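You operate a simulated robot arm through the tools that you are given. There is no shell and no other tool. Be economical: measure what you need, move in short steps, check, and stop when the job is done.

The job below is to be done with a simulated robot arm. You get a single attempt, and the scene is never put back.

JOB
Change the doser over to the blue tub.
Fine: gate closed during the swap, open after; red tub on the TUBS mat; nothing spilt.
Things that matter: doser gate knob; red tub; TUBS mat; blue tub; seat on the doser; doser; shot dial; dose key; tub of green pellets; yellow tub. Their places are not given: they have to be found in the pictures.

It is judged by the outcome, as a careful person would: the job done as asked, and still so three seconds after it is handed in. It fails if anything else is knocked over, pushed out of place, dropped, spilled or broken.

ROBOT AND FRAMES
A 7-joint arm with a two-finger parallel gripper, fixed in place. Base frame: the origin is at the foot of the arm, x ahead of it, y to its left, z up. Lengths are in m, angles in degrees, forces in N, time in s.
Its first joint turns from -66.0 to 66.0 degrees. Payload 1.57 kg.
Tool frame: the origin (TCP) lies between the finger pads and is the grasp point; the fingertips stand 0.03 m ahead of it; z points along the fingers, y is the line along which they close. Largest opening 0.11 m; finger width 0.024, thickness 0.012; the body of the gripper, 0.048 by 0.112 m, starts 0.078 m behind the TCP.
Orientation is told as [roll, pitch, yaw] about the base's x, y, z axes, in that order, counted from this pose: with the fingers straight down and closing along the base's y, the tool's x points along the base's -x, its y along +y and its z along -z.

CONTROLS
- The arm moves only by the tool nudge_tool. Its argument "motion" is text: rows parted by semicolons, each of 7 numbers parted by spaces: the shift along the base's x, y, z in cm, then the turn, a rotation vector about the base's x, y, z in degrees, then the finger opening in cm, from 0 to 11. In form: x y z rx ry rz grip; .... A call has 1 to 10 rows; each row shifts and turns the commanded pose from where the row before left it. Rows are played at 5 a second. More than 0.05 m and 8.6 degrees between two rows, or a gripper value outside its range, and nothing of the call is played. A pose out of reach is approached as far as the arm can. The call stops where the force on the tool passes 40 N (or 10 N more than at its start, if that is more) or the arm is blocked; 0.2 s more then pass. The fingers move at their own pace (about 0.108 m/s each) and stop on an object; they squeeze with about 22 N. The grip force told is the motor's: it shows also when the fingers shut on nothing. Time passes only in rows, and 0.2 s behind the last, so rows that do not move let the fingers close. It gives the time, the measured TCP pose, the force on the tool (base axes), the opening and the grip force at its end, in the units of the frame above (readings bear some noise).
- Cameras (640 x 400 px; columns grow to the right, rows downward): "scene" is fixed at [0.1651, -0.405, 1.385]; the picture's right is [0.70, -0.71, 0.00], its down [-0.53, -0.52, -0.67] and it looks along [0.48, 0.47, -0.74] (base axes); focal length 311 px, centre (320, 200). "wrist" rides on the gripper at [-0.036, 0, -0.08] in the tool frame; the picture's right is [0.00, -1.00, 0.00], its down [0.97, 0.00, -0.24] and it looks along [0.24, 0.00, 0.97] (tool axes); focal length 218 px, centre (320, 200).
- capture(camera): a new picture of that camera. It takes no simulated time.
- locate(camera, pixels): for up to 12 pixels [column, row] of the newest picture of that camera ("zoom" is the newest enlarged one), the place [x, y, z] in the base frame of the surface seen there, good to about 0.002 m. It takes no simulated time.
- enlarge(camera, box): a new picture of the part [left, top, right, bottom] of that camera's present view, enlarged. It takes no simulated time.
- close_job(): hands the job in; it is judged then, once.

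Keep the steps short. Do not move on a guess: measure, check each grasp and each placing, and mend mistakes. In all there are 80 turns and 34 pictures (those below and enlarged ones count). Leave the gripper open and the arm clear of the work at the hand-in unless told otherwise, and finish with a single line.

The tools are called after "Emit:" as name(argument=value, ...) on one line, values as JSON. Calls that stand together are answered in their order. nudge_tool: Moves the arm, as the interface text tells. Its arguments: {"type":"object","properties":{"motion":{"type":"string"}},"required":["motion"]} The other tools are called the same way: capture (camera) takes a picture; locate (camera, pixels) gives the place of the surface under pixels of a picture; enlarge (camera, box) takes an enlarged picture of a part of a camera's view; close_job () hands the job in.

At the start:

```text
t: 0.0
eef_pos: [0.345, 0.0041, 1.1107]
orientation: [0.0, -0.1, 0.0]
ft_force: [-0.8, 1.0, 0.3]
gripper_width: 0.1098
gripper_force: 0.1
```

scene: 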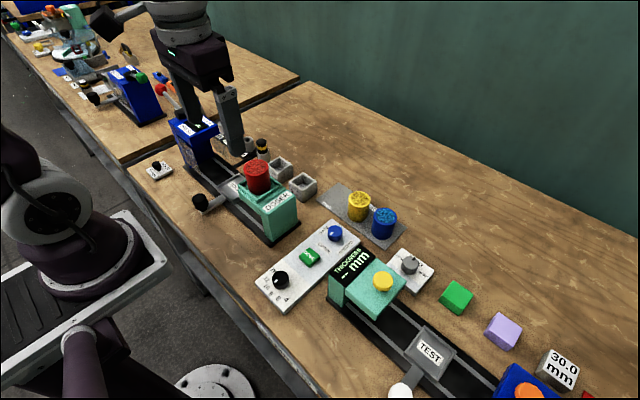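
wrist: 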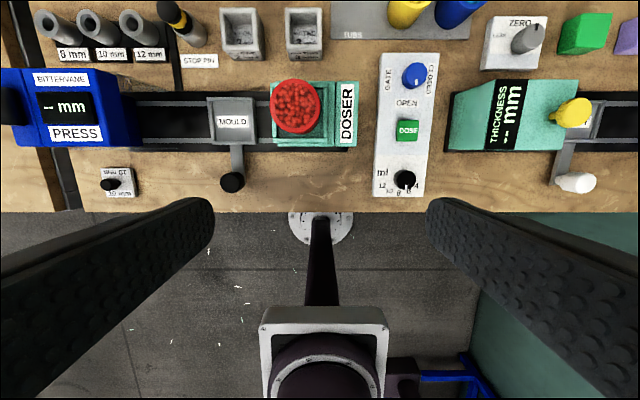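

I see the doser with the red tub, the panel with the blue gate knob, and the mat with the yellow and blue tubs. I'll enlarge these areas.

Emit:
enlarge(camera="scene", box=[180, 130, 340, 230])

Emit:
enlarge(camera="wrist", box=[260, 0, 500, 150])

Emit:
enlarge(camera="scene", box=[250, 170, 442, 290])

```text
4.00 times, centred on (260, 180) of scene
```

zoom: 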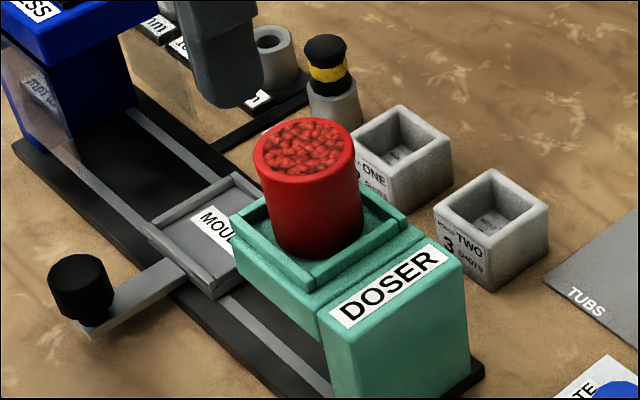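

```text
2.67 times, centred on (380, 75) of wrist
```

zoom: 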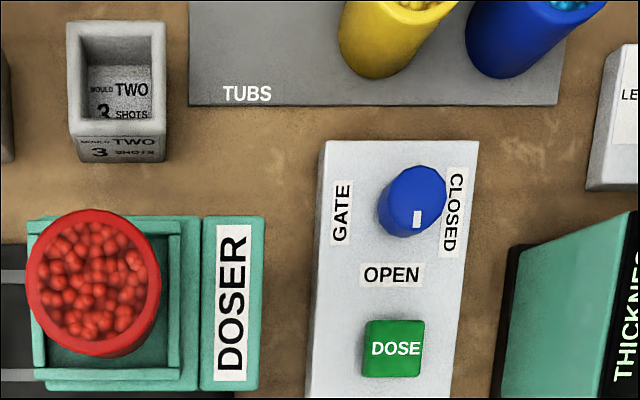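

```text
3.33 times, centred on (346, 230) of scene
```

zoom: 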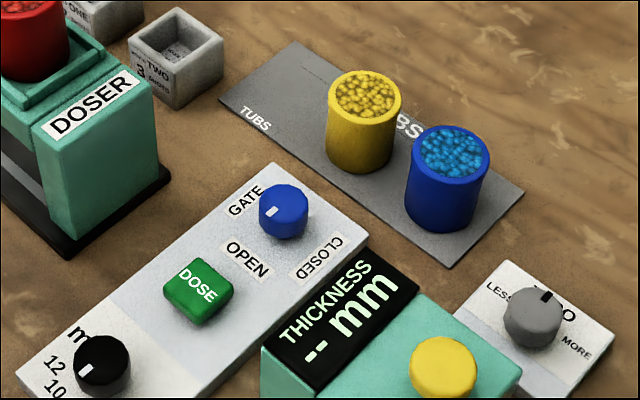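

The gate mark points at OPEN, toward base −x. CLOSED is toward −y. Next I'll measure the knob, tubs, seat and mat.

Emit:
locate(camera="zoom", pixels=[[283, 195], [270, 212], [364, 95], [451, 150], [333, 95], [400, 97], [410, 150], [488, 155], [300, 45], [222, 100], [520, 192], [448, 265]])

Emit:
locate(camera="scene", pixels=[[257, 167], [244, 170], [270, 172], [257, 162], [257, 176], [240, 187], [266, 203], [281, 186], [272, 207], [359, 264], [300, 187], [335, 233]])

```text
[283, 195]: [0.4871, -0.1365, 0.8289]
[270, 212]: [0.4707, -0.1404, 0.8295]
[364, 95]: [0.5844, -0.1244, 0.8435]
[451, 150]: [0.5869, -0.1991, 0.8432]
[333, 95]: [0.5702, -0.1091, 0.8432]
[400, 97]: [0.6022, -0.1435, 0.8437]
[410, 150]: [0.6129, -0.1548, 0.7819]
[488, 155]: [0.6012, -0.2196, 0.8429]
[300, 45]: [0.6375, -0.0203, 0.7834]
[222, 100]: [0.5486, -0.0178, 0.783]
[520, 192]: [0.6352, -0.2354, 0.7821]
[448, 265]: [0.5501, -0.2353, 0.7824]
```

```text
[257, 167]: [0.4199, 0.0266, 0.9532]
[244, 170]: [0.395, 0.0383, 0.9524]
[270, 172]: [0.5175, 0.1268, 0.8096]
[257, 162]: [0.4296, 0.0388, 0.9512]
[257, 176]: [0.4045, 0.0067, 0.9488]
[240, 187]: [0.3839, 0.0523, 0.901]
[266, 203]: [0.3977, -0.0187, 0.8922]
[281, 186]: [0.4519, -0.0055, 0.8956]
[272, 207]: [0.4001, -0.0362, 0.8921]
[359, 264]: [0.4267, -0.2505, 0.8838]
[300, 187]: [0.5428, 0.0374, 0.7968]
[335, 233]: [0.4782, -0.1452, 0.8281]
```

Both cameras agree: table at z≈0.782, knob at about (0.484, −0.139) with its top at 0.829. I'll move above the knob with yaw −45°, leaving room for a 90° turn, then look again.

Emit:
nudge_tool(motion="2.3 -2.4 -1.8 0 0 -7.5 8; 2.3 -2.4 -1.8 0 0 -7.5 8; 2.3 -2.4 -1.8 0 0 -7.5 8; 2.3 -2.4 -1.8 0 0 -7.5 8; 2.3 -2.4 -1.8 0 0 -7.5 8; 2.3 -2.4 -1.8 0 0 -7.5 8; 0 0 0 0 0 0 8")

Emit:
capture(camera="wrist")

```text
t: 1.6
eef_pos: [0.4817, -0.1376, 1.0016]
orientation: [0.1, 0.1, -45.1]
ft_force: [0.1, -0.2, 0.1]
gripper_width: 0.08
gripper_force: 0.1
```

```text
28 pictures are left
```

wrist: 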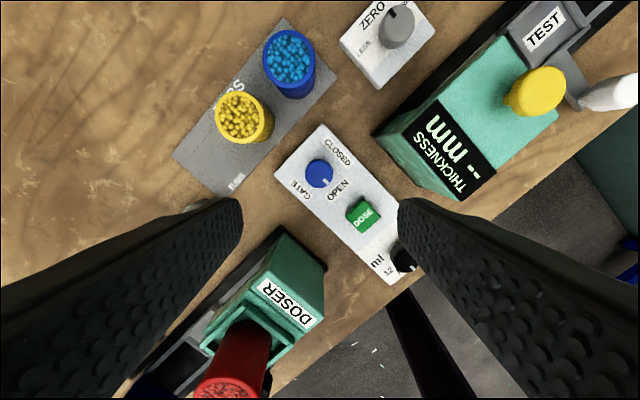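

Above the knob, which shows at about (319,173). I'll measure the knob edges, the panel, the dose key and the gauge corner.

Emit:
locate(camera="wrist", pixels=[[319, 172], [308, 172], [331, 173], [319, 162], [327, 181], [316, 202], [364, 214], [345, 160], [436, 105], [290, 55], [240, 115], [323, 265]])

Emit:
enlarge(camera="wrist", box=[272, 120, 400, 200])

```text
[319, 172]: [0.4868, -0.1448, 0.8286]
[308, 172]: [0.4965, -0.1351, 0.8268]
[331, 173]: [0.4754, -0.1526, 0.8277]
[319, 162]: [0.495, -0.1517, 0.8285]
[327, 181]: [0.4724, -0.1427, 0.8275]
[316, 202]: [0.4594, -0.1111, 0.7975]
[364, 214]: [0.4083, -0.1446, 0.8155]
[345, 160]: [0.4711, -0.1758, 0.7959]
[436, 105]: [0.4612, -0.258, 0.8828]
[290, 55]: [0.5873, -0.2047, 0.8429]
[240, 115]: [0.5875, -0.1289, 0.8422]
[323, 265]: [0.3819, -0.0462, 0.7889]
```

```text
5.00 times, centred on (336, 160) of wrist
```

zoom: 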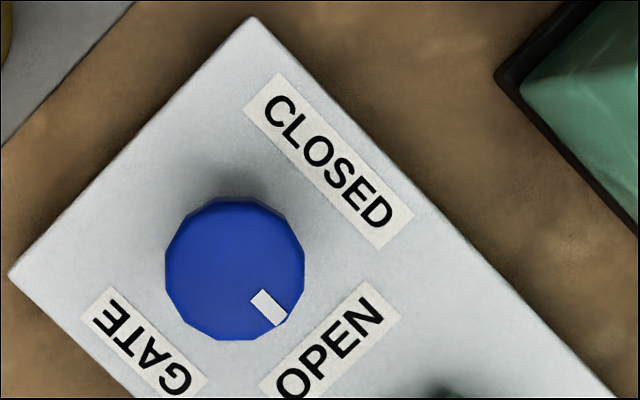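

The knob centre is ≈(0.485, −0.143), radius ≈1.4 cm, standing z 0.797–0.829. Descending with a 5 cm opening to TCP z≈0.838.

Emit:
nudge_tool(motion="0.3 -0.5 -4 0 0 0 5; 0 0 -4 0 0 0 5; 0 0 -4 0 0 0 5; 0 0 -2.4 0 0 0 5; 0 0 -2 0 0 0 5; 0 0 0 0 0 0 5")

Emit:
enlarge(camera="wrist", box=[160, 100, 480, 300])

```text
t: 3.0
eef_pos: [0.4853, -0.1437, 0.835]
orientation: [0.0, 0.0, -45.0]
ft_force: [0.0, 0.3, 0.5]
gripper_width: 0.0501
gripper_force: 0.1
```

```text
2.00 times, centred on (320, 200) of wrist
```

zoom: 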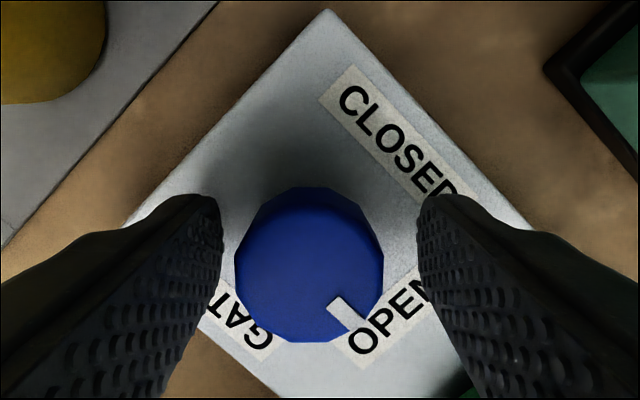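

The knob sits between the fingers, about 1.5 mm off. Shifting slightly and closing.

Emit:
nudge_tool(motion="0.1 0.1 0 0 0 0 4; 0 0 0 0 0 0 2; 0 0 0 0 0 0 2; 0 0 0 0 0 0 2")

```text
t: 4.0
eef_pos: [0.4875, -0.1432, 0.8373]
orientation: [0.1, 0.0, -45.0]
ft_force: [5.7, 7.3, -10.6]
gripper_width: 0.0327
gripper_force: 40.5
```

Gripped at 3.3 cm. Turning +40° first, to check it moves.

Emit:
nudge_tool(motion="0 0 0 0 0 8 2; 0 0 0 0 0 8 2; 0 0 0 0 0 8 2; 0 0 0 0 0 8 2; 0 0 0 0 0 8 2")

Emit:
enlarge(camera="wrist", box=[160, 100, 480, 300])

```text
t: 4.9
eef_pos: [0.4888, -0.1413, 0.8389]
orientation: [0.1, 0.1, -18.0]
ft_force: [3.7, 3.1, -10.0]
gripper_width: 0.0326
gripper_force: 40.4
stopped in row 4: the force on the tool passed its limit (the readings are from after the stop); the commanded pose is now the measured one
```

```text
2.00 times, centred on (320, 200) of wrist
```

zoom: 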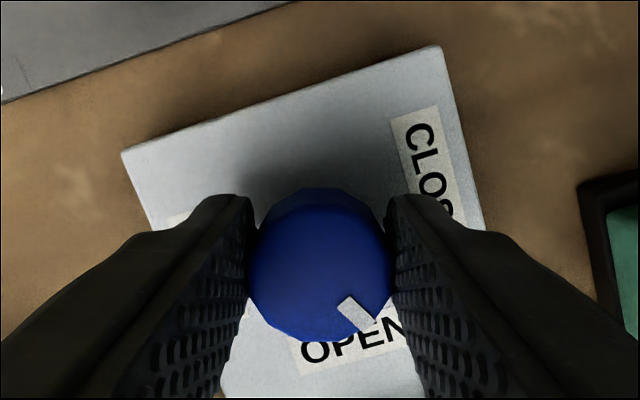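

The knob turns with the fingers (mark fixed relative to the gripper), so far 27°. Continuing more gently.

Emit:
nudge_tool(motion="-0.1 -0.1 0 0 0 4 2; 0 0 0 0 0 4 2; 0 0 0 0 0 4 2; 0 0 0 0 0 4 2; 0 0 0 0 0 4 2; 0 0 0 0 0 4 2; 0 0 0 0 0 4 2")

```text
t: 5.9
eef_pos: [0.4883, -0.1397, 0.8371]
orientation: [0.4, -0.3, -2.4]
ft_force: [3.8, 3.1, -8.4]
gripper_width: 0.0327
gripper_force: 41.1
stopped in row 5: the force on the tool passed its limit (the readings are from after the stop); the commanded pose is now the measured one
```

The TCP drift shows the knob axis is about 5 mm toward −x of my grip. I'll release, recentre and regrip.

Emit:
nudge_tool(motion="0 0 0 0 0 0 5; 0 0 0 0 0 0 5; -0.45 -0.05 -0.2 -0.4 0.3 0 5; 0 0 0 0 0 0 5")

Emit:
enlarge(camera="wrist", box=[160, 100, 480, 300])

```text
t: 6.9
eef_pos: [0.4823, -0.1411, 0.8349]
orientation: [-0.2, 0.0, -2.4]
ft_force: [-0.4, -0.1, 0.1]
gripper_width: 0.05
gripper_force: 0.1
```

```text
2.00 times, centred on (320, 200) of wrist
```

zoom: 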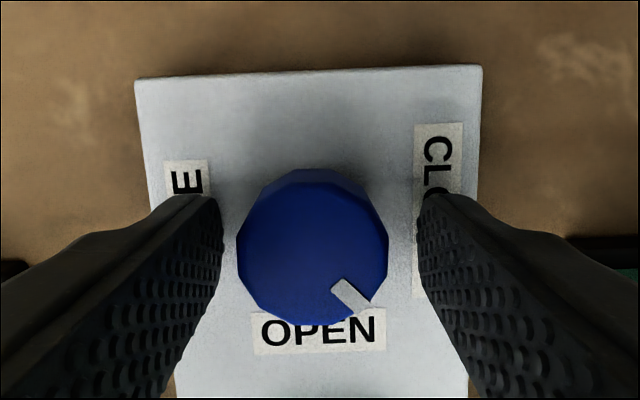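

Emit:
locate(camera="zoom", pixels=[[312, 250], [240, 252], [386, 252], [312, 182], [312, 322], [368, 298], [342, 283]])

```text
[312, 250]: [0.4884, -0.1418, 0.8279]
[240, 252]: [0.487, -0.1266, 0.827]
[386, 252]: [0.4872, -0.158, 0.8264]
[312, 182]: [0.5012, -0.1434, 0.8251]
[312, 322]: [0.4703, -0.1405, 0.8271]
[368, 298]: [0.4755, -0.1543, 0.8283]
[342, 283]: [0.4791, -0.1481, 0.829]
```

Knob centre measured ≈(0.485, −0.1415). Shifting +0.25 cm in x, gripping, then turning in gentle steps.

Emit:
nudge_tool(motion="0.25 0 0 0 0 0 4; 0 0 0 0 0 0 2; 0 0 0 0 0 0 2; 0 0 0 0 0 5 2; 0 0 0 0 0 5 2; 0 0 0 0 0 5 2; 0 0 0 0 0 5 2; 0 0 0 0 0 5 2")

```text
t: 8.7
eef_pos: [0.4863, -0.1396, 0.8354]
orientation: [0.0, 0.1, 22.8]
ft_force: [0.5, 15.5, -1.7]
gripper_width: 0.0326
gripper_force: 41.1
```

Turned to 22.8° with a 15 N side force toward +y. I'll relax it slightly and turn the remaining 22°.

Emit:
nudge_tool(motion="0 0.12 0 0 0 4 2; 0 0 0 0 0 5 2; 0 0 0 0 0 5 2; 0 0 0 0 0 5 2; 0 0 0 0 0 3.5 2; 0 0 0 0 0 0 2")

Emit:
enlarge(camera="wrist", box=[160, 100, 480, 300])

```text
t: 10.1
eef_pos: [0.4857, -0.1385, 0.8347]
orientation: [-0.2, 0.0, 45.3]
ft_force: [0.3, 25.3, 24.5]
gripper_width: 0.0327
gripper_force: 40.7
```

```text
2.00 times, centred on (320, 200) of wrist
```

zoom: 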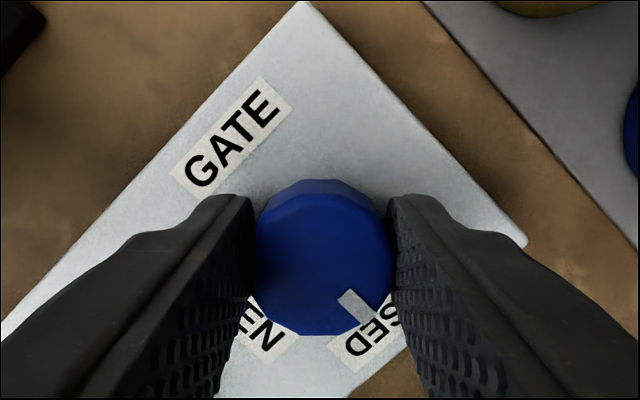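

The mark now points at CLOSED. Releasing and rising straight up.

Emit:
nudge_tool(motion="0 0 0 0 0 0 5; 0 0 0 0 0 0 5; 0 0 4 0 0 0 5; 0 0 4 0 0 0 5; 0 0 4 0 0 0 5; 0 0 4.5 0 0 0 5; 0 0 4.5 0 0 0 5; 0 0 0 0 0 0 5")

Emit:
capture(camera="wrist")

Emit:
enlarge(camera="scene", box=[180, 150, 436, 310])

```text
t: 11.9
eef_pos: [0.4862, -0.1399, 1.046]
orientation: [-0.1, 0.0, 45.2]
ft_force: [0.0, 0.3, -0.8]
gripper_width: 0.0501
gripper_force: 0.1
```

```text
22 pictures are left
```

wrist: 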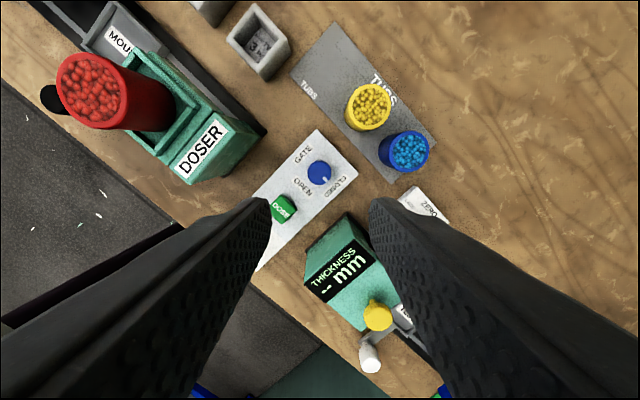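

```text
2.50 times, centred on (308, 230) of scene
```

zoom: 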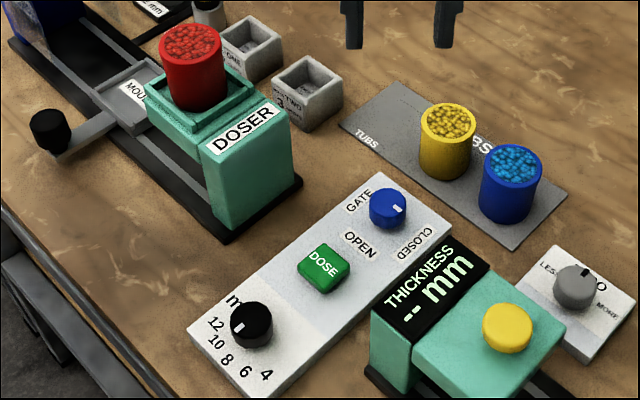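

The gate reads CLOSED and nothing else moved. Now I'll move above the red tub at yaw 90°, so the fingers close along x and stay clear of the yellow tub later.

Emit:
nudge_tool(motion="-1.2 2.73 0.5 0 0 7.5 9; -1.2 2.73 0.5 0 0 7.5 9; -1.2 2.73 0.5 0 0 7.5 9; -1.2 2.73 0.5 0 0 7.5 9; -1.2 2.73 0.5 0 0 7.5 9; -1.2 2.73 0.5 0 0 7.5 9; 0 0 0 0 0 0 9")

Emit:
capture(camera="wrist")

```text
t: 13.5
eef_pos: [0.412, 0.0244, 1.0759]
orientation: [-0.1, 0.0, 90.3]
ft_force: [-0.1, -0.1, 0.7]
gripper_width: 0.0902
gripper_force: 0.1
```

```text
20 pictures are left
```

wrist: 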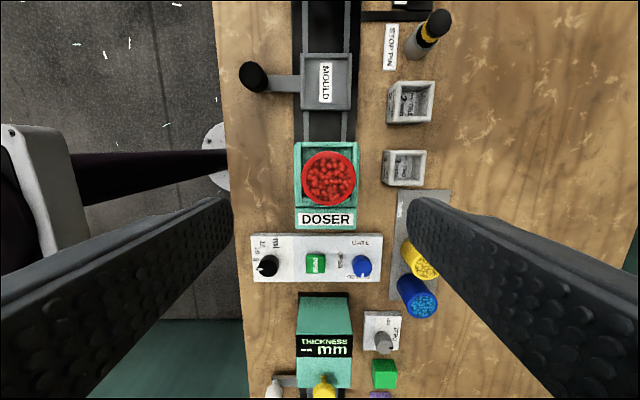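

Emit:
enlarge(camera="wrist", box=[280, 130, 376, 190])

Emit:
locate(camera="wrist", pixels=[[303, 178], [355, 178], [329, 152], [329, 204], [329, 179], [299, 145], [357, 145], [299, 212], [357, 212], [383, 186], [424, 187], [400, 192]])

```text
6.67 times, centred on (328, 160) of wrist
```

zoom: 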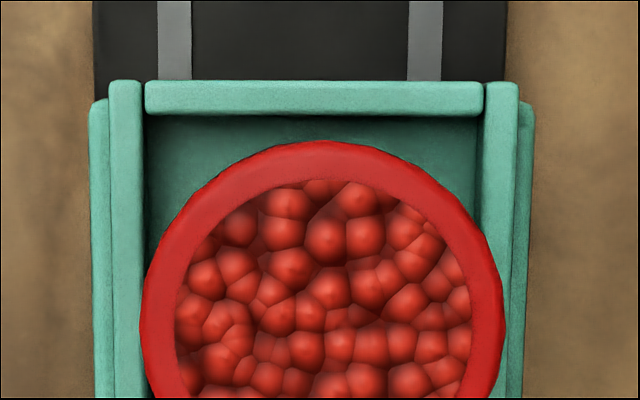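

```text
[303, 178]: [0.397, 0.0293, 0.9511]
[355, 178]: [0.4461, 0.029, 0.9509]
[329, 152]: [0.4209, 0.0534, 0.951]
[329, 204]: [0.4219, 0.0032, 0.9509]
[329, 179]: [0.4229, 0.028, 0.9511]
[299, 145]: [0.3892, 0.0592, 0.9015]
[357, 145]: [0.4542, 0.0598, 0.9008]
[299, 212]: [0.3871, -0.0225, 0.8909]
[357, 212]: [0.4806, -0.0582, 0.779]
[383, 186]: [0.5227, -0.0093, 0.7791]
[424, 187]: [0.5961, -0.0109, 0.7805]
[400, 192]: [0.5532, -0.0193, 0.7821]
```

Red tub: centre (0.4215, 0.028), diameter 5 cm, top z 0.951; the seat rim is at z 0.901. Descending to TCP z≈0.938, with the tips above the rim.

Emit:
nudge_tool(motion="0.95 0.36 -3 0 0 0 8; 0 0 -4 0 0 0 8; 0 0 -4 0 0 0 8; 0 0 -2.8 0 0 0 8; 0 0 0 0 0 0 8")

Emit:
enlarge(camera="wrist", box=[160, 100, 480, 300])

```text
t: 14.7
eef_pos: [0.4254, 0.0271, 0.9371]
orientation: [-0.1, 0.0, 90.2]
ft_force: [0.5, 0.0, -1.0]
gripper_width: 0.0799
gripper_force: 0.1
```

```text
2.00 times, centred on (320, 200) of wrist
```

zoom: 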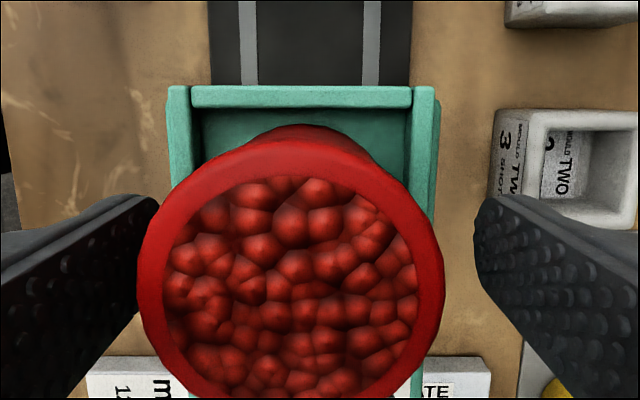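

The tub is ~3.5 mm toward −x of the finger centre. Shifting and closing.

Emit:
nudge_tool(motion="-0.35 0.1 0 0 0 0 8; 0 0 0 0 0 0 6; 0 0 0 0 0 0 4; 0 0 0 0 0 0 4; 0 0 0 0 0 0 4")

```text
t: 15.9
eef_pos: [0.4201, 0.0294, 0.9384]
orientation: [0.0, 0.0, 90.2]
ft_force: [0.9, 0.4, 0.9]
gripper_width: 0.0502
gripper_force: 21.4
```

Gripped at 5.0 cm. Lifting 5 cm slowly, then looking.

Emit:
nudge_tool(motion="0 0 1 0 0 0 4; 0 0 1.5 0 0 0 4; 0 0 2.5 0 0 0 4; 0 0 3 0 0 0 4; 0 0 0 0 0 0 4")

Emit:
capture(camera="scene")

```text
t: 17.1
eef_pos: [0.4202, 0.0302, 1.0155]
orientation: [-0.1, 0.0, 90.2]
ft_force: [-0.4, -0.9, 0.0]
gripper_width: 0.0499
gripper_force: 21.9
```

```text
17 pictures are left
```

scene: 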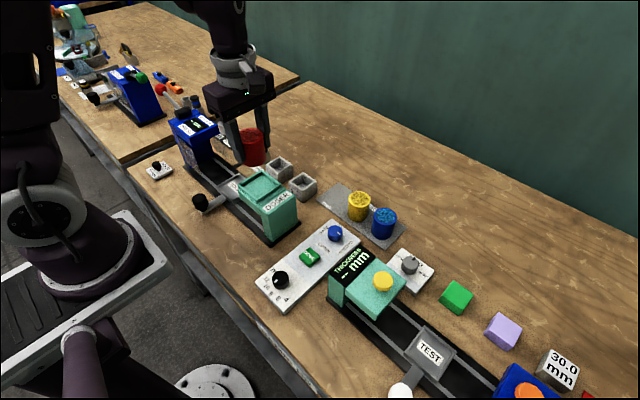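

The red tub is lifted. Looking at the empty seat and measuring it.

Emit:
enlarge(camera="scene", box=[216, 155, 312, 215])

Emit:
locate(camera="scene", pixels=[[263, 185], [238, 187], [261, 171], [286, 185], [264, 203], [345, 208], [300, 190], [315, 183]])

```text
6.67 times, centred on (264, 185) of scene
```

zoom: 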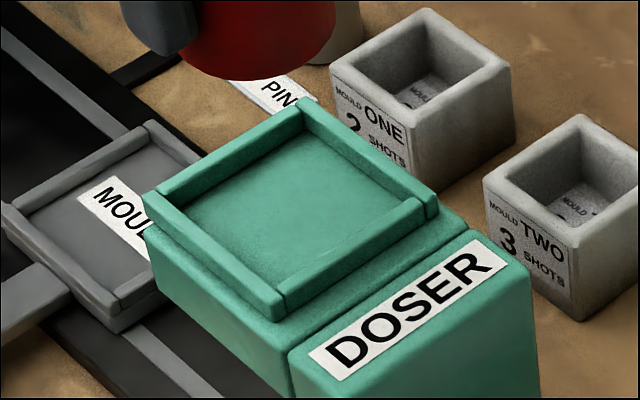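

```text
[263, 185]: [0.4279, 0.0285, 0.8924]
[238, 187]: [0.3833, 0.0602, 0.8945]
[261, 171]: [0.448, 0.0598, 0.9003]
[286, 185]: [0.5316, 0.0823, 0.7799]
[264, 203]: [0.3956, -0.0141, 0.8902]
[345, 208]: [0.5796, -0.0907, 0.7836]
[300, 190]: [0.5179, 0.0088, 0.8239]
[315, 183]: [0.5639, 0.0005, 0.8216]
```

Emit:
locate(camera="zoom", pixels=[[307, 212], [305, 118], [425, 203], [278, 298], [160, 200], [180, 205], [420, 192], [283, 281]])

```text
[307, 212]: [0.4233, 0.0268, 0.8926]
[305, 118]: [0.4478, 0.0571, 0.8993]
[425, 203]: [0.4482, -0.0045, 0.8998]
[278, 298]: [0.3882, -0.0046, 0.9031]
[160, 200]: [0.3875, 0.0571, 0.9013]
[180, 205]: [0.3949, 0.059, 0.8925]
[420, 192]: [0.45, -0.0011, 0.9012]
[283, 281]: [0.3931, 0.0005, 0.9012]
```

Seat floor z≈0.892, centre ≈(0.420, 0.027). The tub's base is ~4.6 cm below the TCP. Carrying it to above the free mat area, (0.592, −0.055).

Emit:
nudge_tool(motion="2.4 -1.2 0.5 0 0 0 4; 3 -1.5 0 0 0 0 4; 3 -1.5 0 0 0 0 4; 3 -1.5 0 0 0 0 4; 3 -1.5 0 0 0 0 4; 2.7 -1.3 0 0 0 0 4; 0 0 0 0 0 0 4; 0 0 0 0 0 0 4")

Emit:
capture(camera="wrist")

```text
t: 18.9
eef_pos: [0.5911, -0.0582, 1.0223]
orientation: [-0.1, -0.1, 90.3]
ft_force: [0.6, 0.5, -1.0]
gripper_width: 0.0498
gripper_force: 21.9
```

```text
15 pictures are left
```

wrist: 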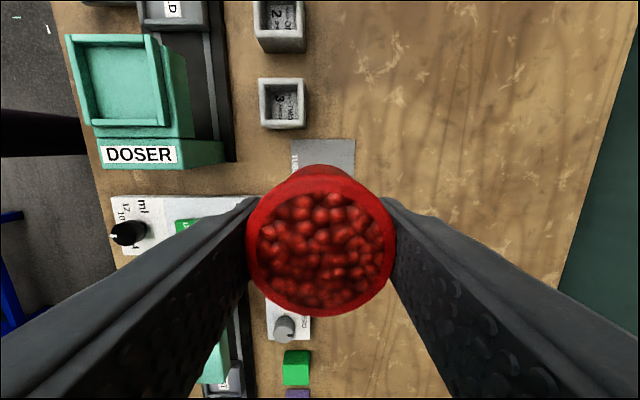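

Reach is fine. Lowering to just above the mat.

Emit:
nudge_tool(motion="0 0.35 -4 0 0 0 4; 0 0 -4 0 0 0 4; 0 0 -4 0 0 0 4; 0 0 -4 0 0 0 4; 0 0 -2.4 0 0 0 4; 0 0 0 0 0 0 4")

Emit:
enlarge(camera="scene", box=[272, 150, 432, 250])

```text
t: 20.3
eef_pos: [0.5895, -0.0505, 0.8369]
orientation: [-0.1, 0.0, 90.2]
ft_force: [-0.2, 0.1, 0.2]
gripper_width: 0.0497
gripper_force: 22.6
```

```text
4.00 times, centred on (352, 200) of scene
```

zoom: 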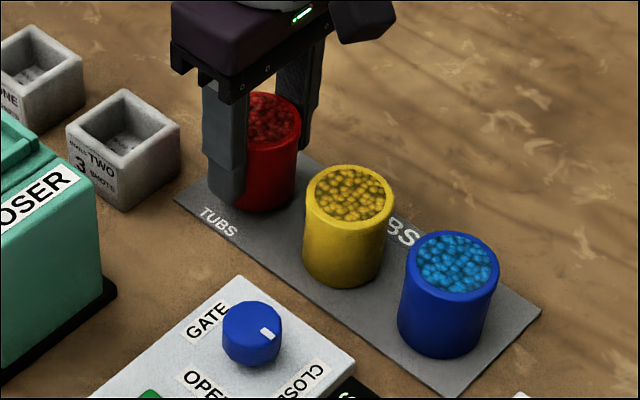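

About 7 mm above the mat and clear of the yellow tub. Lowering in small steps until contact.

Emit:
nudge_tool(motion="0.1 -0.2 -0.3 0 0 0 4; 0 0 -0.3 0 0 0 4; 0 0 -0.1 0 0 0 4; 0 0 -0.1 0 0 0 4; 0 0 0 0 0 0 4")

```text
t: 21.5
eef_pos: [0.5918, -0.0555, 0.829]
orientation: [-0.2, 0.1, 90.1]
ft_force: [-0.1, 1.0, -0.7]
gripper_width: 0.0499
gripper_force: 22.3
```

Emit:
nudge_tool(motion="0 0 -0.1 0 0 0 4; 0 0 -0.1 0 0 0 4; 0 0 0 0 0 0 4")

```text
t: 22.3
eef_pos: [0.5923, -0.0553, 0.8281]
orientation: [-0.1, 0.0, 90.3]
ft_force: [-3.9, 0.1, 12.6]
gripper_width: 0.0497
gripper_force: 22.0
```

A 12.6 N upward force shows the tub is on the mat. Opening and rising.

Emit:
nudge_tool(motion="0 0 0.1 0 0 0 5.5; 0 0 0 0 0 0 7.5; 0 0 0 0 0 0 7.5; 0 0 3 0 0 0 7.5; 0 0 4 0 0 0 7.5; 0 0 4 0 0 0 7.5; 0 0 4 0 0 0 7.5; 0 0 4 0 0 0 7.5; 0 0 0 0 0 0 7.5")

Emit:
capture(camera="wrist")

```text
t: 24.3
eef_pos: [0.5916, -0.0563, 1.0208]
orientation: [-0.1, 0.0, 90.1]
ft_force: [0.3, -1.4, 0.0]
gripper_width: 0.0752
gripper_force: 0.1
```

```text
13 pictures are left
```

wrist: 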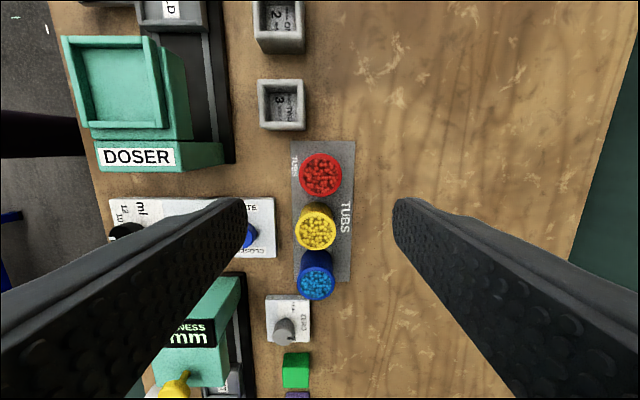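

The red tub stands on the mat. Measuring the blue tub's rim.

Emit:
locate(camera="wrist", pixels=[[298, 283], [333, 283], [316, 267], [316, 298], [316, 283], [298, 230], [334, 230], [315, 213], [315, 246], [300, 175], [340, 175], [345, 275]])

```text
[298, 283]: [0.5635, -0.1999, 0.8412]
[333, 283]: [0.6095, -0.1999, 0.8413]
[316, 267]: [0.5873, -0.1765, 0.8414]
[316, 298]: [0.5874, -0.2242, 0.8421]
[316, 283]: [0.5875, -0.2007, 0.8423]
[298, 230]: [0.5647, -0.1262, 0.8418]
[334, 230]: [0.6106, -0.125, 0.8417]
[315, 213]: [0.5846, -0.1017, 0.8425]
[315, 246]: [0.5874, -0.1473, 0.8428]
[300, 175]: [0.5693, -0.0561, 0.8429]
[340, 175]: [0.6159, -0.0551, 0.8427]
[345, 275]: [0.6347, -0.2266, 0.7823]
```

Blue tub centre (0.587, −0.200). Moving over it and descending part-way.

Emit:
nudge_tool(motion="-0.1 -3.6 0 0 0 0 7.5; -0.1 -3.6 0 0 0 0 7.5; -0.1 -3.6 0 0 0 0 7.5; -0.1 -3.6 0 0 0 0 7.5; 0 0 -4 0 0 0 7.5; 0 0 -4 0 0 0 7.5; 0 0 -3 0 0 0 7.5; 0 0 0 0 0 0 7.5")

Emit:
capture(camera="wrist")

```text
t: 26.1
eef_pos: [0.5881, -0.2024, 0.9108]
orientation: [-0.1, 0.0, 90.3]
ft_force: [0.3, 0.7, 0.0]
gripper_width: 0.075
gripper_force: 0.0
```

```text
12 pictures are left
```

wrist: 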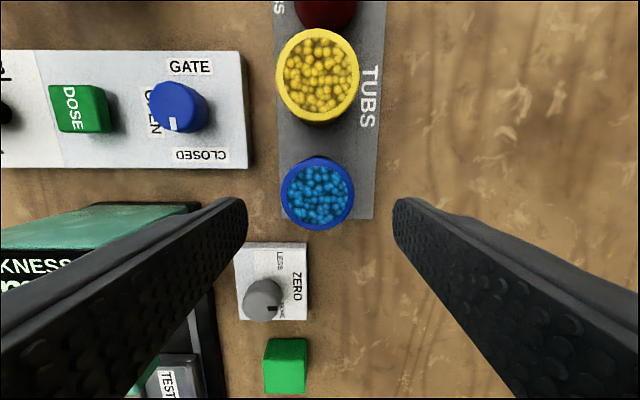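

The fingers straddle the blue tub and clear the ZERO box, and the gate mark still points to CLOSED. Descending the rest and closing.

Emit:
nudge_tool(motion="-0.1 0.2 -3 0 0 0 7.5; 0 0 -3 0 0 0 7.5; 0 0 -2 0 0 0 7.5; 0 0 0 0 0 0 7.5; 0 0 0 0 0 0 5.5; 0 0 0 0 0 0 4; 0 0 0 0 0 0 4; 0 0 0 0 0 0 4")

```text
t: 27.9
eef_pos: [0.589, -0.2015, 0.8304]
orientation: [-0.1, 0.0, 90.2]
ft_force: [-0.1, 0.2, -0.1]
gripper_width: 0.05
gripper_force: 21.6
```

Gripped at 5.0 cm. Lifting straight up.

Emit:
nudge_tool(motion="0 0 1 0 0 0 4; 0 0 2.5 0 0 0 4; 0 0 3.5 0 0 0 4; 0 0 4 0 0 0 4; 0 0 4 0 0 0 4; 0 0 3.5 0 0 0 4; 0 0 0 0 0 0 4")

Emit:
capture(camera="scene")

```text
t: 29.5
eef_pos: [0.5866, -0.2003, 1.0137]
orientation: [-0.2, 0.1, 90.3]
ft_force: [0.0, 0.8, 0.0]
gripper_width: 0.0502
gripper_force: 22.0
```

```text
11 pictures are left
```

scene: 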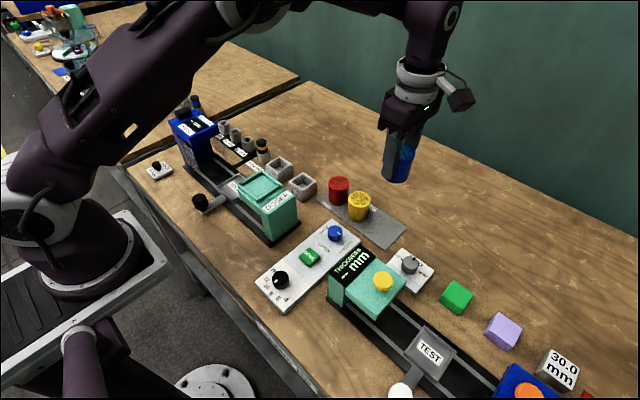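

The blue tub is held and the others are undisturbed. Carrying it over the seat.

Emit:
nudge_tool(motion="-1.6 2.2 0.3 0 0 0 4; -2.1 2.9 0 0 0 0 4; -2.1 2.9 0 0 0 0 4; -2.1 2.9 0 0 0 0 4; -2.1 2.9 0 0 0 0 4; -2.2 3.0 0 0 0 0 4; -2.2 3.0 0 0 0 0 4; -2.1 3.0 0 0 0 0 4; 0 0 0 0 0 0 4; 0 0 0 0 0 0 4")

Emit:
capture(camera="wrist")

```text
t: 31.7
eef_pos: [0.4219, 0.0307, 1.0184]
orientation: [-0.1, 0.1, 90.1]
ft_force: [0.6, -0.5, -0.3]
gripper_width: 0.0501
gripper_force: 22.1
```

```text
10 pictures are left
```

wrist: 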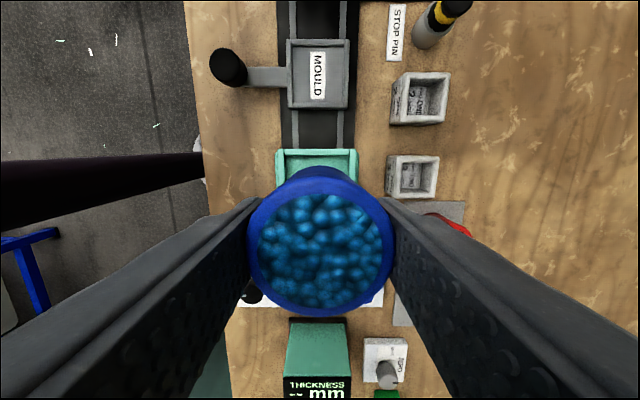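

Centring on the seat and lowering to just above its rim.

Emit:
nudge_tool(motion="-0.1 -0.35 -2 0 0 0 4; 0 0 -2 0 0 0 4; 0 0 -1.9 0 0 0 4; 0 0 0 0 0 0 4; 0 0 0 0 0 0 4")

Emit:
enlarge(camera="scene", box=[208, 140, 320, 210])

Emit:
enlarge(camera="wrist", box=[224, 120, 416, 240])

```text
t: 32.9
eef_pos: [0.4215, 0.0285, 0.9578]
orientation: [-0.1, 0.0, 90.2]
ft_force: [-0.6, 0.3, -1.7]
gripper_width: 0.0498
gripper_force: 22.2
```

```text
5.71 times, centred on (264, 175) of scene
```

zoom: 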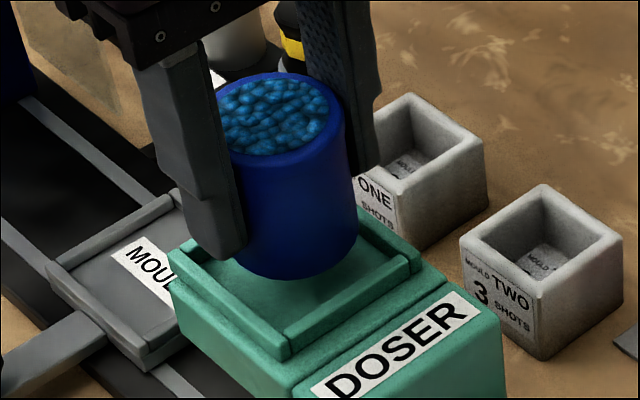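

```text
3.33 times, centred on (320, 180) of wrist
```

zoom: 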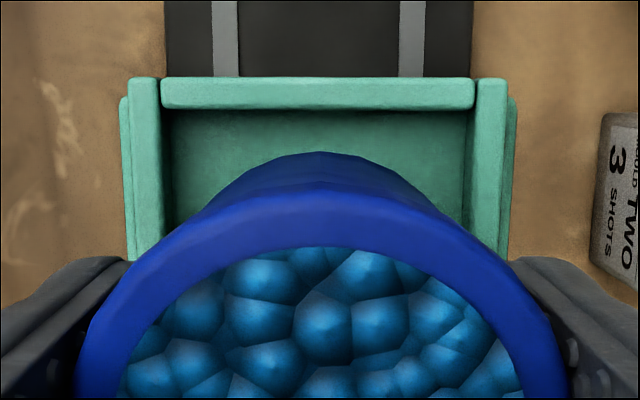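

Well centred. Lowering gently to contact.

Emit:
nudge_tool(motion="0 -0.15 -0.5 0 0 0 4; 0 0 -0.5 0 0 0 4; 0 0 -0.4 0 0 0 4; 0 0 -0.2 0 0 0 4; 0 0 -0.1 0 0 0 4; 0 0 0 0 0 0 4")

```text
t: 34.3
eef_pos: [0.4206, 0.0249, 0.9396]
orientation: [0.0, 0.1, 90.1]
ft_force: [1.2, 0.5, 4.3]
gripper_width: 0.0501
gripper_force: 22.2
```

Contact at z 0.9396, which matches the seat floor. Releasing and rising.

Emit:
nudge_tool(motion="0 0 0 0 0 0 5.5; 0 0 0 0 0 0 7; 0 0 0 0 0 0 8; 0 0 3 0 0 0 8; 0 0 4 0 0 0 8; 0 0 4 0 0 0 8; 0 0 0 0 0 0 8")

Emit:
capture(camera="wrist")

```text
t: 35.9
eef_pos: [0.4202, 0.0251, 1.0515]
orientation: [-0.1, 0.0, 90.3]
ft_force: [0.0, 0.2, 0.0]
gripper_width: 0.0802
gripper_force: 0.0
```

```text
7 pictures are left
```

wrist: 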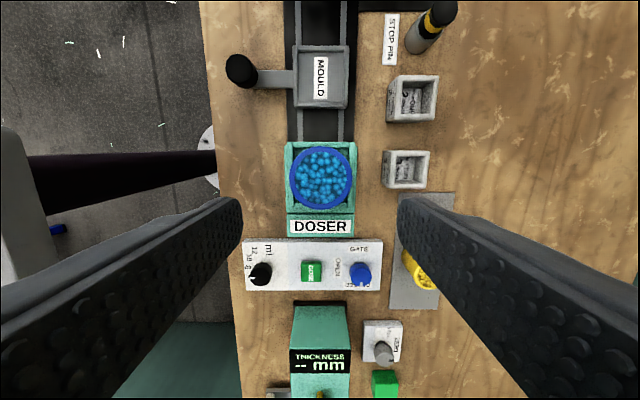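

Emit:
locate(camera="wrist", pixels=[[290, 178], [353, 178], [321, 148], [321, 208], [321, 178]])

```text
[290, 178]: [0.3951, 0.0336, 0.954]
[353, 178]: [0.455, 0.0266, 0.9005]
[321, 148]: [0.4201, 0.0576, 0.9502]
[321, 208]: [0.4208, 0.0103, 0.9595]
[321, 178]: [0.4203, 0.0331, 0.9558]
```

The rim heights (0.950 at the back, 0.9595 at the front) suggest the tub is tilted, with its −y edge on the seat's front rim. Checking with the scene camera.

Emit:
enlarge(camera="scene", box=[208, 140, 320, 210])

```text
5.71 times, centred on (264, 175) of scene
```

zoom: 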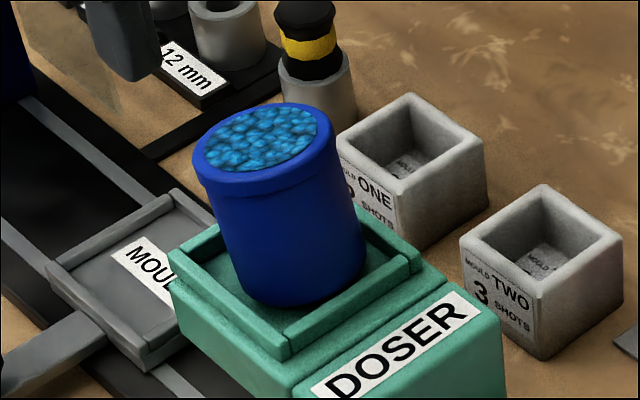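

The blue tub leans ~11°, front edge on the rim, and it is stable. I'll tilt the gripper to match (−11° about x), regrip, lift a little, level it and set it farther toward +y.

Emit:
nudge_tool(motion="0 0.2 -1 -5.5 0 0 8; 0 0.2 -1 -5.5 0 0 8; 0 0.2 -3 0 0 0 8; 0 0 -3 0 0 0 8; 0 0 -3.1 0 0 0 8; 0 0 0 0 0 0 8; 0 0 0 0 0 0 8")

Emit:
capture(camera="wrist")

```text
t: 37.5
eef_pos: [0.4211, 0.0332, 0.9394]
orientation: [0.0, 11.0, 90.2]
ft_force: [0.2, 0.0, -0.8]
gripper_width: 0.0797
gripper_force: 0.1
```

```text
5 pictures are left
```

wrist: 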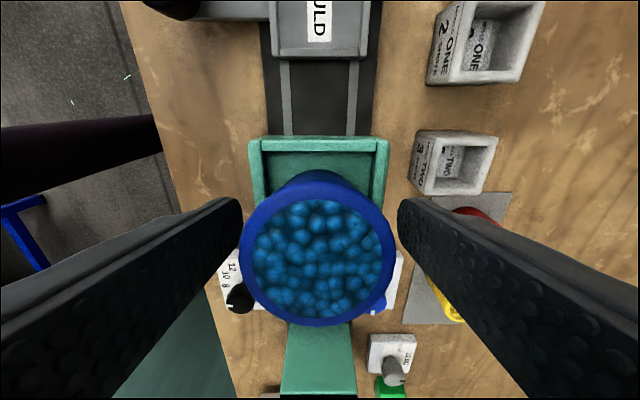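

The gripper is aligned with the leaning tub. Closing gently, then lifting 2 cm.

Emit:
nudge_tool(motion="0 0 0 0 0 0 6; 0 0 0 0 0 0 4; 0 0 0 0 0 0 4; 0 0 0 0 0 0 4; 0 0 0.8 0 0 0 4; 0 0 1.2 0 0 0 4; 0 0 0 0 0 0 4")

```text
t: 39.1
eef_pos: [0.4208, 0.0337, 0.9608]
orientation: [0.1, 11.1, 90.1]
ft_force: [-0.2, 0.5, -0.5]
gripper_width: 0.0501
gripper_force: 22.1
```

Held. Levelling the tub and centring it, then measuring its rim before lowering.

Emit:
nudge_tool(motion="0 -0.1 0 5.5 0 0 4; 0 -0.1 0 5.5 0 0 4; 0 0 0 0 0 0 4; 0 0 0 0 0 0 4")

Emit:
capture(camera="wrist")

```text
t: 40.1
eef_pos: [0.4213, 0.0286, 0.9597]
orientation: [-0.2, 0.0, 90.2]
ft_force: [0.1, 0.2, -0.6]
gripper_width: 0.0498
gripper_force: 22.3
```

```text
4 pictures are left
```

wrist: 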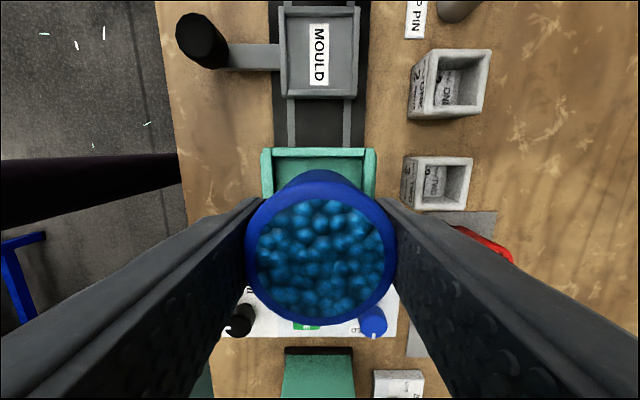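

Emit:
locate(camera="wrist", pixels=[[321, 201], [321, 319], [253, 250], [389, 250], [320, 192], [320, 173], [320, 151], [268, 165], [370, 165], [320, 165], [320, 180], [321, 250]])

```text
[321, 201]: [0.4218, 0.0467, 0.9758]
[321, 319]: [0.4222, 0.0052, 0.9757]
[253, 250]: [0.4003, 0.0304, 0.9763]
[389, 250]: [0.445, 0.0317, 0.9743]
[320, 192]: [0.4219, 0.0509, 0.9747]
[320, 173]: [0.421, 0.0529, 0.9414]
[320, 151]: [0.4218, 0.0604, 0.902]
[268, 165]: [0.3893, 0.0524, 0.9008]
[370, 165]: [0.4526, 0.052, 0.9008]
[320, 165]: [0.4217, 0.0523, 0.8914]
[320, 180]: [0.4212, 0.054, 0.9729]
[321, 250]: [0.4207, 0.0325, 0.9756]
```

The tub is level, centred at (0.422, 0.0287) with its top at 0.9755; the seat centre is ≈(0.421, 0.0288). Lowering 2.2 cm, then fine steps.

Emit:
nudge_tool(motion="-0.1 0 -0.7 0 0 0 4; 0 0.05 -0.7 0 0 0 4; 0 0 -0.5 0 0 0 4; 0 0 -0.2 0 0 0 4; 0 0 0 0 0 0 4; 0 0 0 0 0 0 4")

```text
t: 41.5
eef_pos: [0.4206, 0.0309, 0.9395]
orientation: [-0.2, 0.0, 90.2]
ft_force: [-0.7, 0.8, -0.8]
gripper_width: 0.0498
gripper_force: 22.1
```

Already below the rim top with no contact, so it's inside the seat. Fine steps to the floor.

Emit:
nudge_tool(motion="0 -0.1 -0.15 0 0 0 4; 0 0 -0.15 0 0 0 4; 0 0 -0.1 0 0 0 4; 0 0 0 0 0 0 4")

```text
t: 42.5
eef_pos: [0.4203, 0.0301, 0.9354]
orientation: [-0.1, 0.0, 90.1]
ft_force: [1.9, -1.6, 5.1]
gripper_width: 0.0503
gripper_force: 22.0
```

Floor contact at z 0.9354, as predicted. Releasing, rising and checking.

Emit:
nudge_tool(motion="0 0 0 0 0 0 5.5; 0 0 0 0 0 0 7; 0 0 0 0 0 0 8; 0 0 3 0 0 0 8; 0 0 4 0 0 0 8; 0 0 4 0 0 0 8; 0 0 0 0 0 0 8")

Emit:
capture(camera="wrist")

Emit:
locate(camera="wrist", pixels=[[321, 178], [321, 157], [321, 200], [300, 178], [342, 178]])

```text
t: 44.1
eef_pos: [0.418, 0.0277, 1.0446]
orientation: [-0.1, -0.1, 90.2]
ft_force: [-0.5, 0.2, -0.2]
gripper_width: 0.08
gripper_force: 0.0
```

```text
3 pictures are left
```

wrist: 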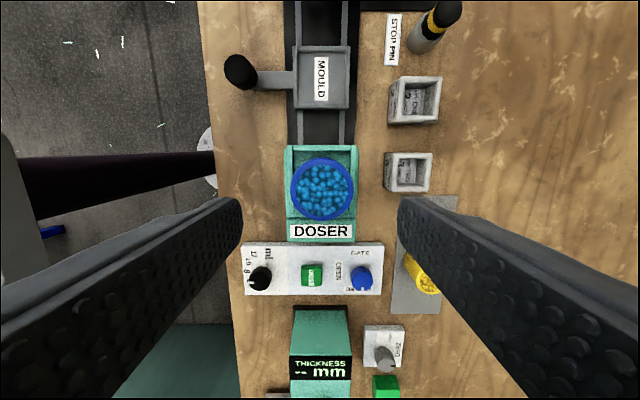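

```text
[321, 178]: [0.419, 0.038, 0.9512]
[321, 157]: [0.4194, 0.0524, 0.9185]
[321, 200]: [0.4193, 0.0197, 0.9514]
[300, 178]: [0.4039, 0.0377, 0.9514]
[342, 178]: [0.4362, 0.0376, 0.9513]
```

The blue tub is level in the seat (top z 0.951 all over). Now to reopen the gate: moving above the knob at yaw +45°.

Emit:
nudge_tool(motion="1.12 -2.8 0 0 0 -7.5 7; 1.12 -2.8 0 0 0 -7.5 6; 1.12 -2.8 0 0 0 -7.5 5; 1.12 -2.8 0 0 0 -7.5 5; 1.12 -2.8 0 0 0 -7.5 5; 1.12 -2.8 0 0 0 -7.5 5; 0 0 -4 0 0 0 5; 0 0 -4 0 0 0 5; 0 0 -4 0 0 0 5; 0 0 0 0 0 0 5")

```text
t: 46.3
eef_pos: [0.4853, -0.1377, 0.9245]
orientation: [-0.1, 0.0, 45.2]
ft_force: [0.5, 0.2, 0.3]
gripper_width: 0.0503
gripper_force: 0.0
```

Emit:
nudge_tool(motion="0 -0.2 -4 0 0 0 5; 0 0 -4 0 0 0 5; 0 0 -0.9 0 0 0 5; 0 0 0 0 0 0 5")

Emit:
enlarge(camera="wrist", box=[160, 100, 480, 300])

Emit:
locate(camera="zoom", pixels=[[240, 255], [386, 255], [312, 182], [312, 322], [312, 252]])

```text
t: 47.3
eef_pos: [0.4885, -0.1417, 0.8333]
orientation: [-0.1, 0.0, 45.2]
ft_force: [-0.4, -0.1, 0.8]
gripper_width: 0.0503
gripper_force: 0.1
```

```text
2.00 times, centred on (320, 200) of wrist
```

zoom: 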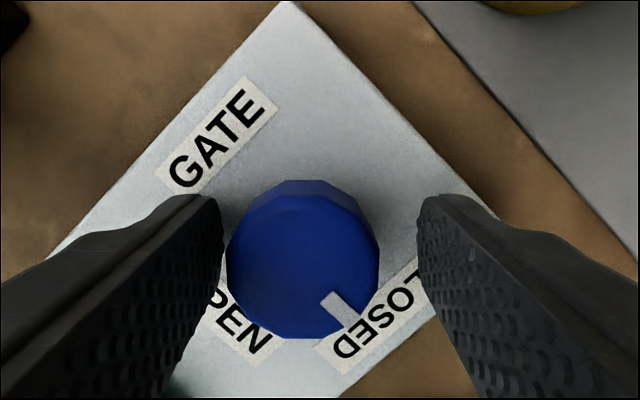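

```text
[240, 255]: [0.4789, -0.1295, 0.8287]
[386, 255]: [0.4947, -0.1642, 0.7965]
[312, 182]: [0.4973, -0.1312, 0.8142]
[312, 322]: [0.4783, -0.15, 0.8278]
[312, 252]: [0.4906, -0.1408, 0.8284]
```

The mark is at CLOSED and the knob is ~3.5 mm to the left of the finger centre. Shifting, closing and turning −25° first.

Emit:
nudge_tool(motion="-0.25 0.25 0.15 0 0 0 5; 0 0 0 0 0 0 3.5; 0 0 0 0 0 0 2; 0 0 0 0 0 0 2; 0 0 0 0 0 -5 2; 0 0 0 0 0 -5 2; 0 0 0 0 0 -5 2; 0 0 0 0 0 -5 2; 0 0 0 0 0 -5 2")

```text
t: 49.2
eef_pos: [0.4848, -0.1395, 0.8364]
orientation: [-0.2, -0.1, 25.1]
ft_force: [6.7, -4.7, -11.1]
gripper_width: 0.033
gripper_force: 41.1
stopped in row 9: the force on the tool passed its limit (the readings are from after the stop); the commanded pose is now the measured one
```

Turned 20° with the grip holding. Continuing in gentle steps.

Emit:
nudge_tool(motion="0 0 0 0 0 -4 2; 0 0 0 0 0 -4 2; 0 0 0 0 0 -4 2; 0 0 0 0 0 -4 2; 0 0 0 0 0 -4 2; 0 0 0 0 0 -4 2; 0 0 0 0 0 -4 2")

```text
t: 50.8
eef_pos: [0.4864, -0.1411, 0.8368]
orientation: [-0.1, -0.1, -3.0]
ft_force: [14.9, -11.9, -13.3]
gripper_width: 0.0328
gripper_force: 41.5
```

At −3°, with ~15 N side load. Relaxing the position slightly and continuing.

Emit:
nudge_tool(motion="0.1 -0.1 -0.1 0 0 -4 2; 0 0 0 0 0 -4 2; 0 0 0 0 0 -4 2; 0 0 0 0 0 -4 2; 0 0 0 0 0 -4 2; 0 0 0 0 0 -4 2")

```text
t: 52.2
eef_pos: [0.486, -0.1396, 0.8363]
orientation: [-0.2, 0.0, -27.0]
ft_force: [-6.6, -5.2, 35.3]
gripper_width: 0.0325
gripper_force: 40.6
```

Emit:
nudge_tool(motion="0 0 0.15 0 0 -3.5 2; 0 0 0 0 0 -3.5 2; 0 0 0 0 0 -3.5 2; 0 0 0 0 0 -3.5 2; 0 0 0 0 0 -3.5 2; 0 0 0 0 0 -0.5 2; 0 0 0 0 0 0 2")

```text
t: 53.8
eef_pos: [0.4849, -0.1405, 0.8363]
orientation: [-0.3, 0.1, -44.9]
ft_force: [-9.4, -5.3, -25.5]
gripper_width: 0.0326
gripper_force: 40.8
```

At −44.9°, a full 90° turn. Releasing and rising; then a picture.

Emit:
nudge_tool(motion="0 0 0 0 0 0 5; 0 0 0 0 0 0 5; 0 0 3 0 0 0 5; 0 0 4 0 0 0 5; 0 0 4 0 0 0 5; 0 0 4 0 0 0 5; 0 0 4 0 0 0 5; 0 0 4 0 0 0 8; 0 0 0 0 0 0 8")

Emit:
enlarge(camera="scene", box=[200, 150, 440, 300])

```text
t: 55.8
eef_pos: [0.4836, -0.1374, 1.0684]
orientation: [-0.2, 0.0, -44.9]
ft_force: [0.2, -0.3, -1.0]
gripper_width: 0.08
gripper_force: 0.1
```

```text
2.67 times, centred on (320, 225) of scene
```

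zoom: 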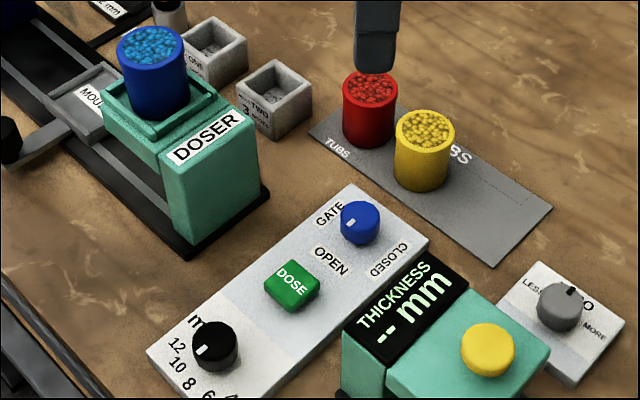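

The gate mark points at OPEN as it did at the start. The blue tub sits level in the seat, the red tub is on the mat beside the yellow one, and nothing is spilt. The gripper is open and clear, so I'm handing in.

Emit:
close_job()

```text
The job is handed in.
```

The doser now has the blue tub seated level, the gate was closed for the swap and is open again, the red tub is on the TUBS mat, and nothing was spilt; the blue tub first landed tilted on the seat rim and was reseated.
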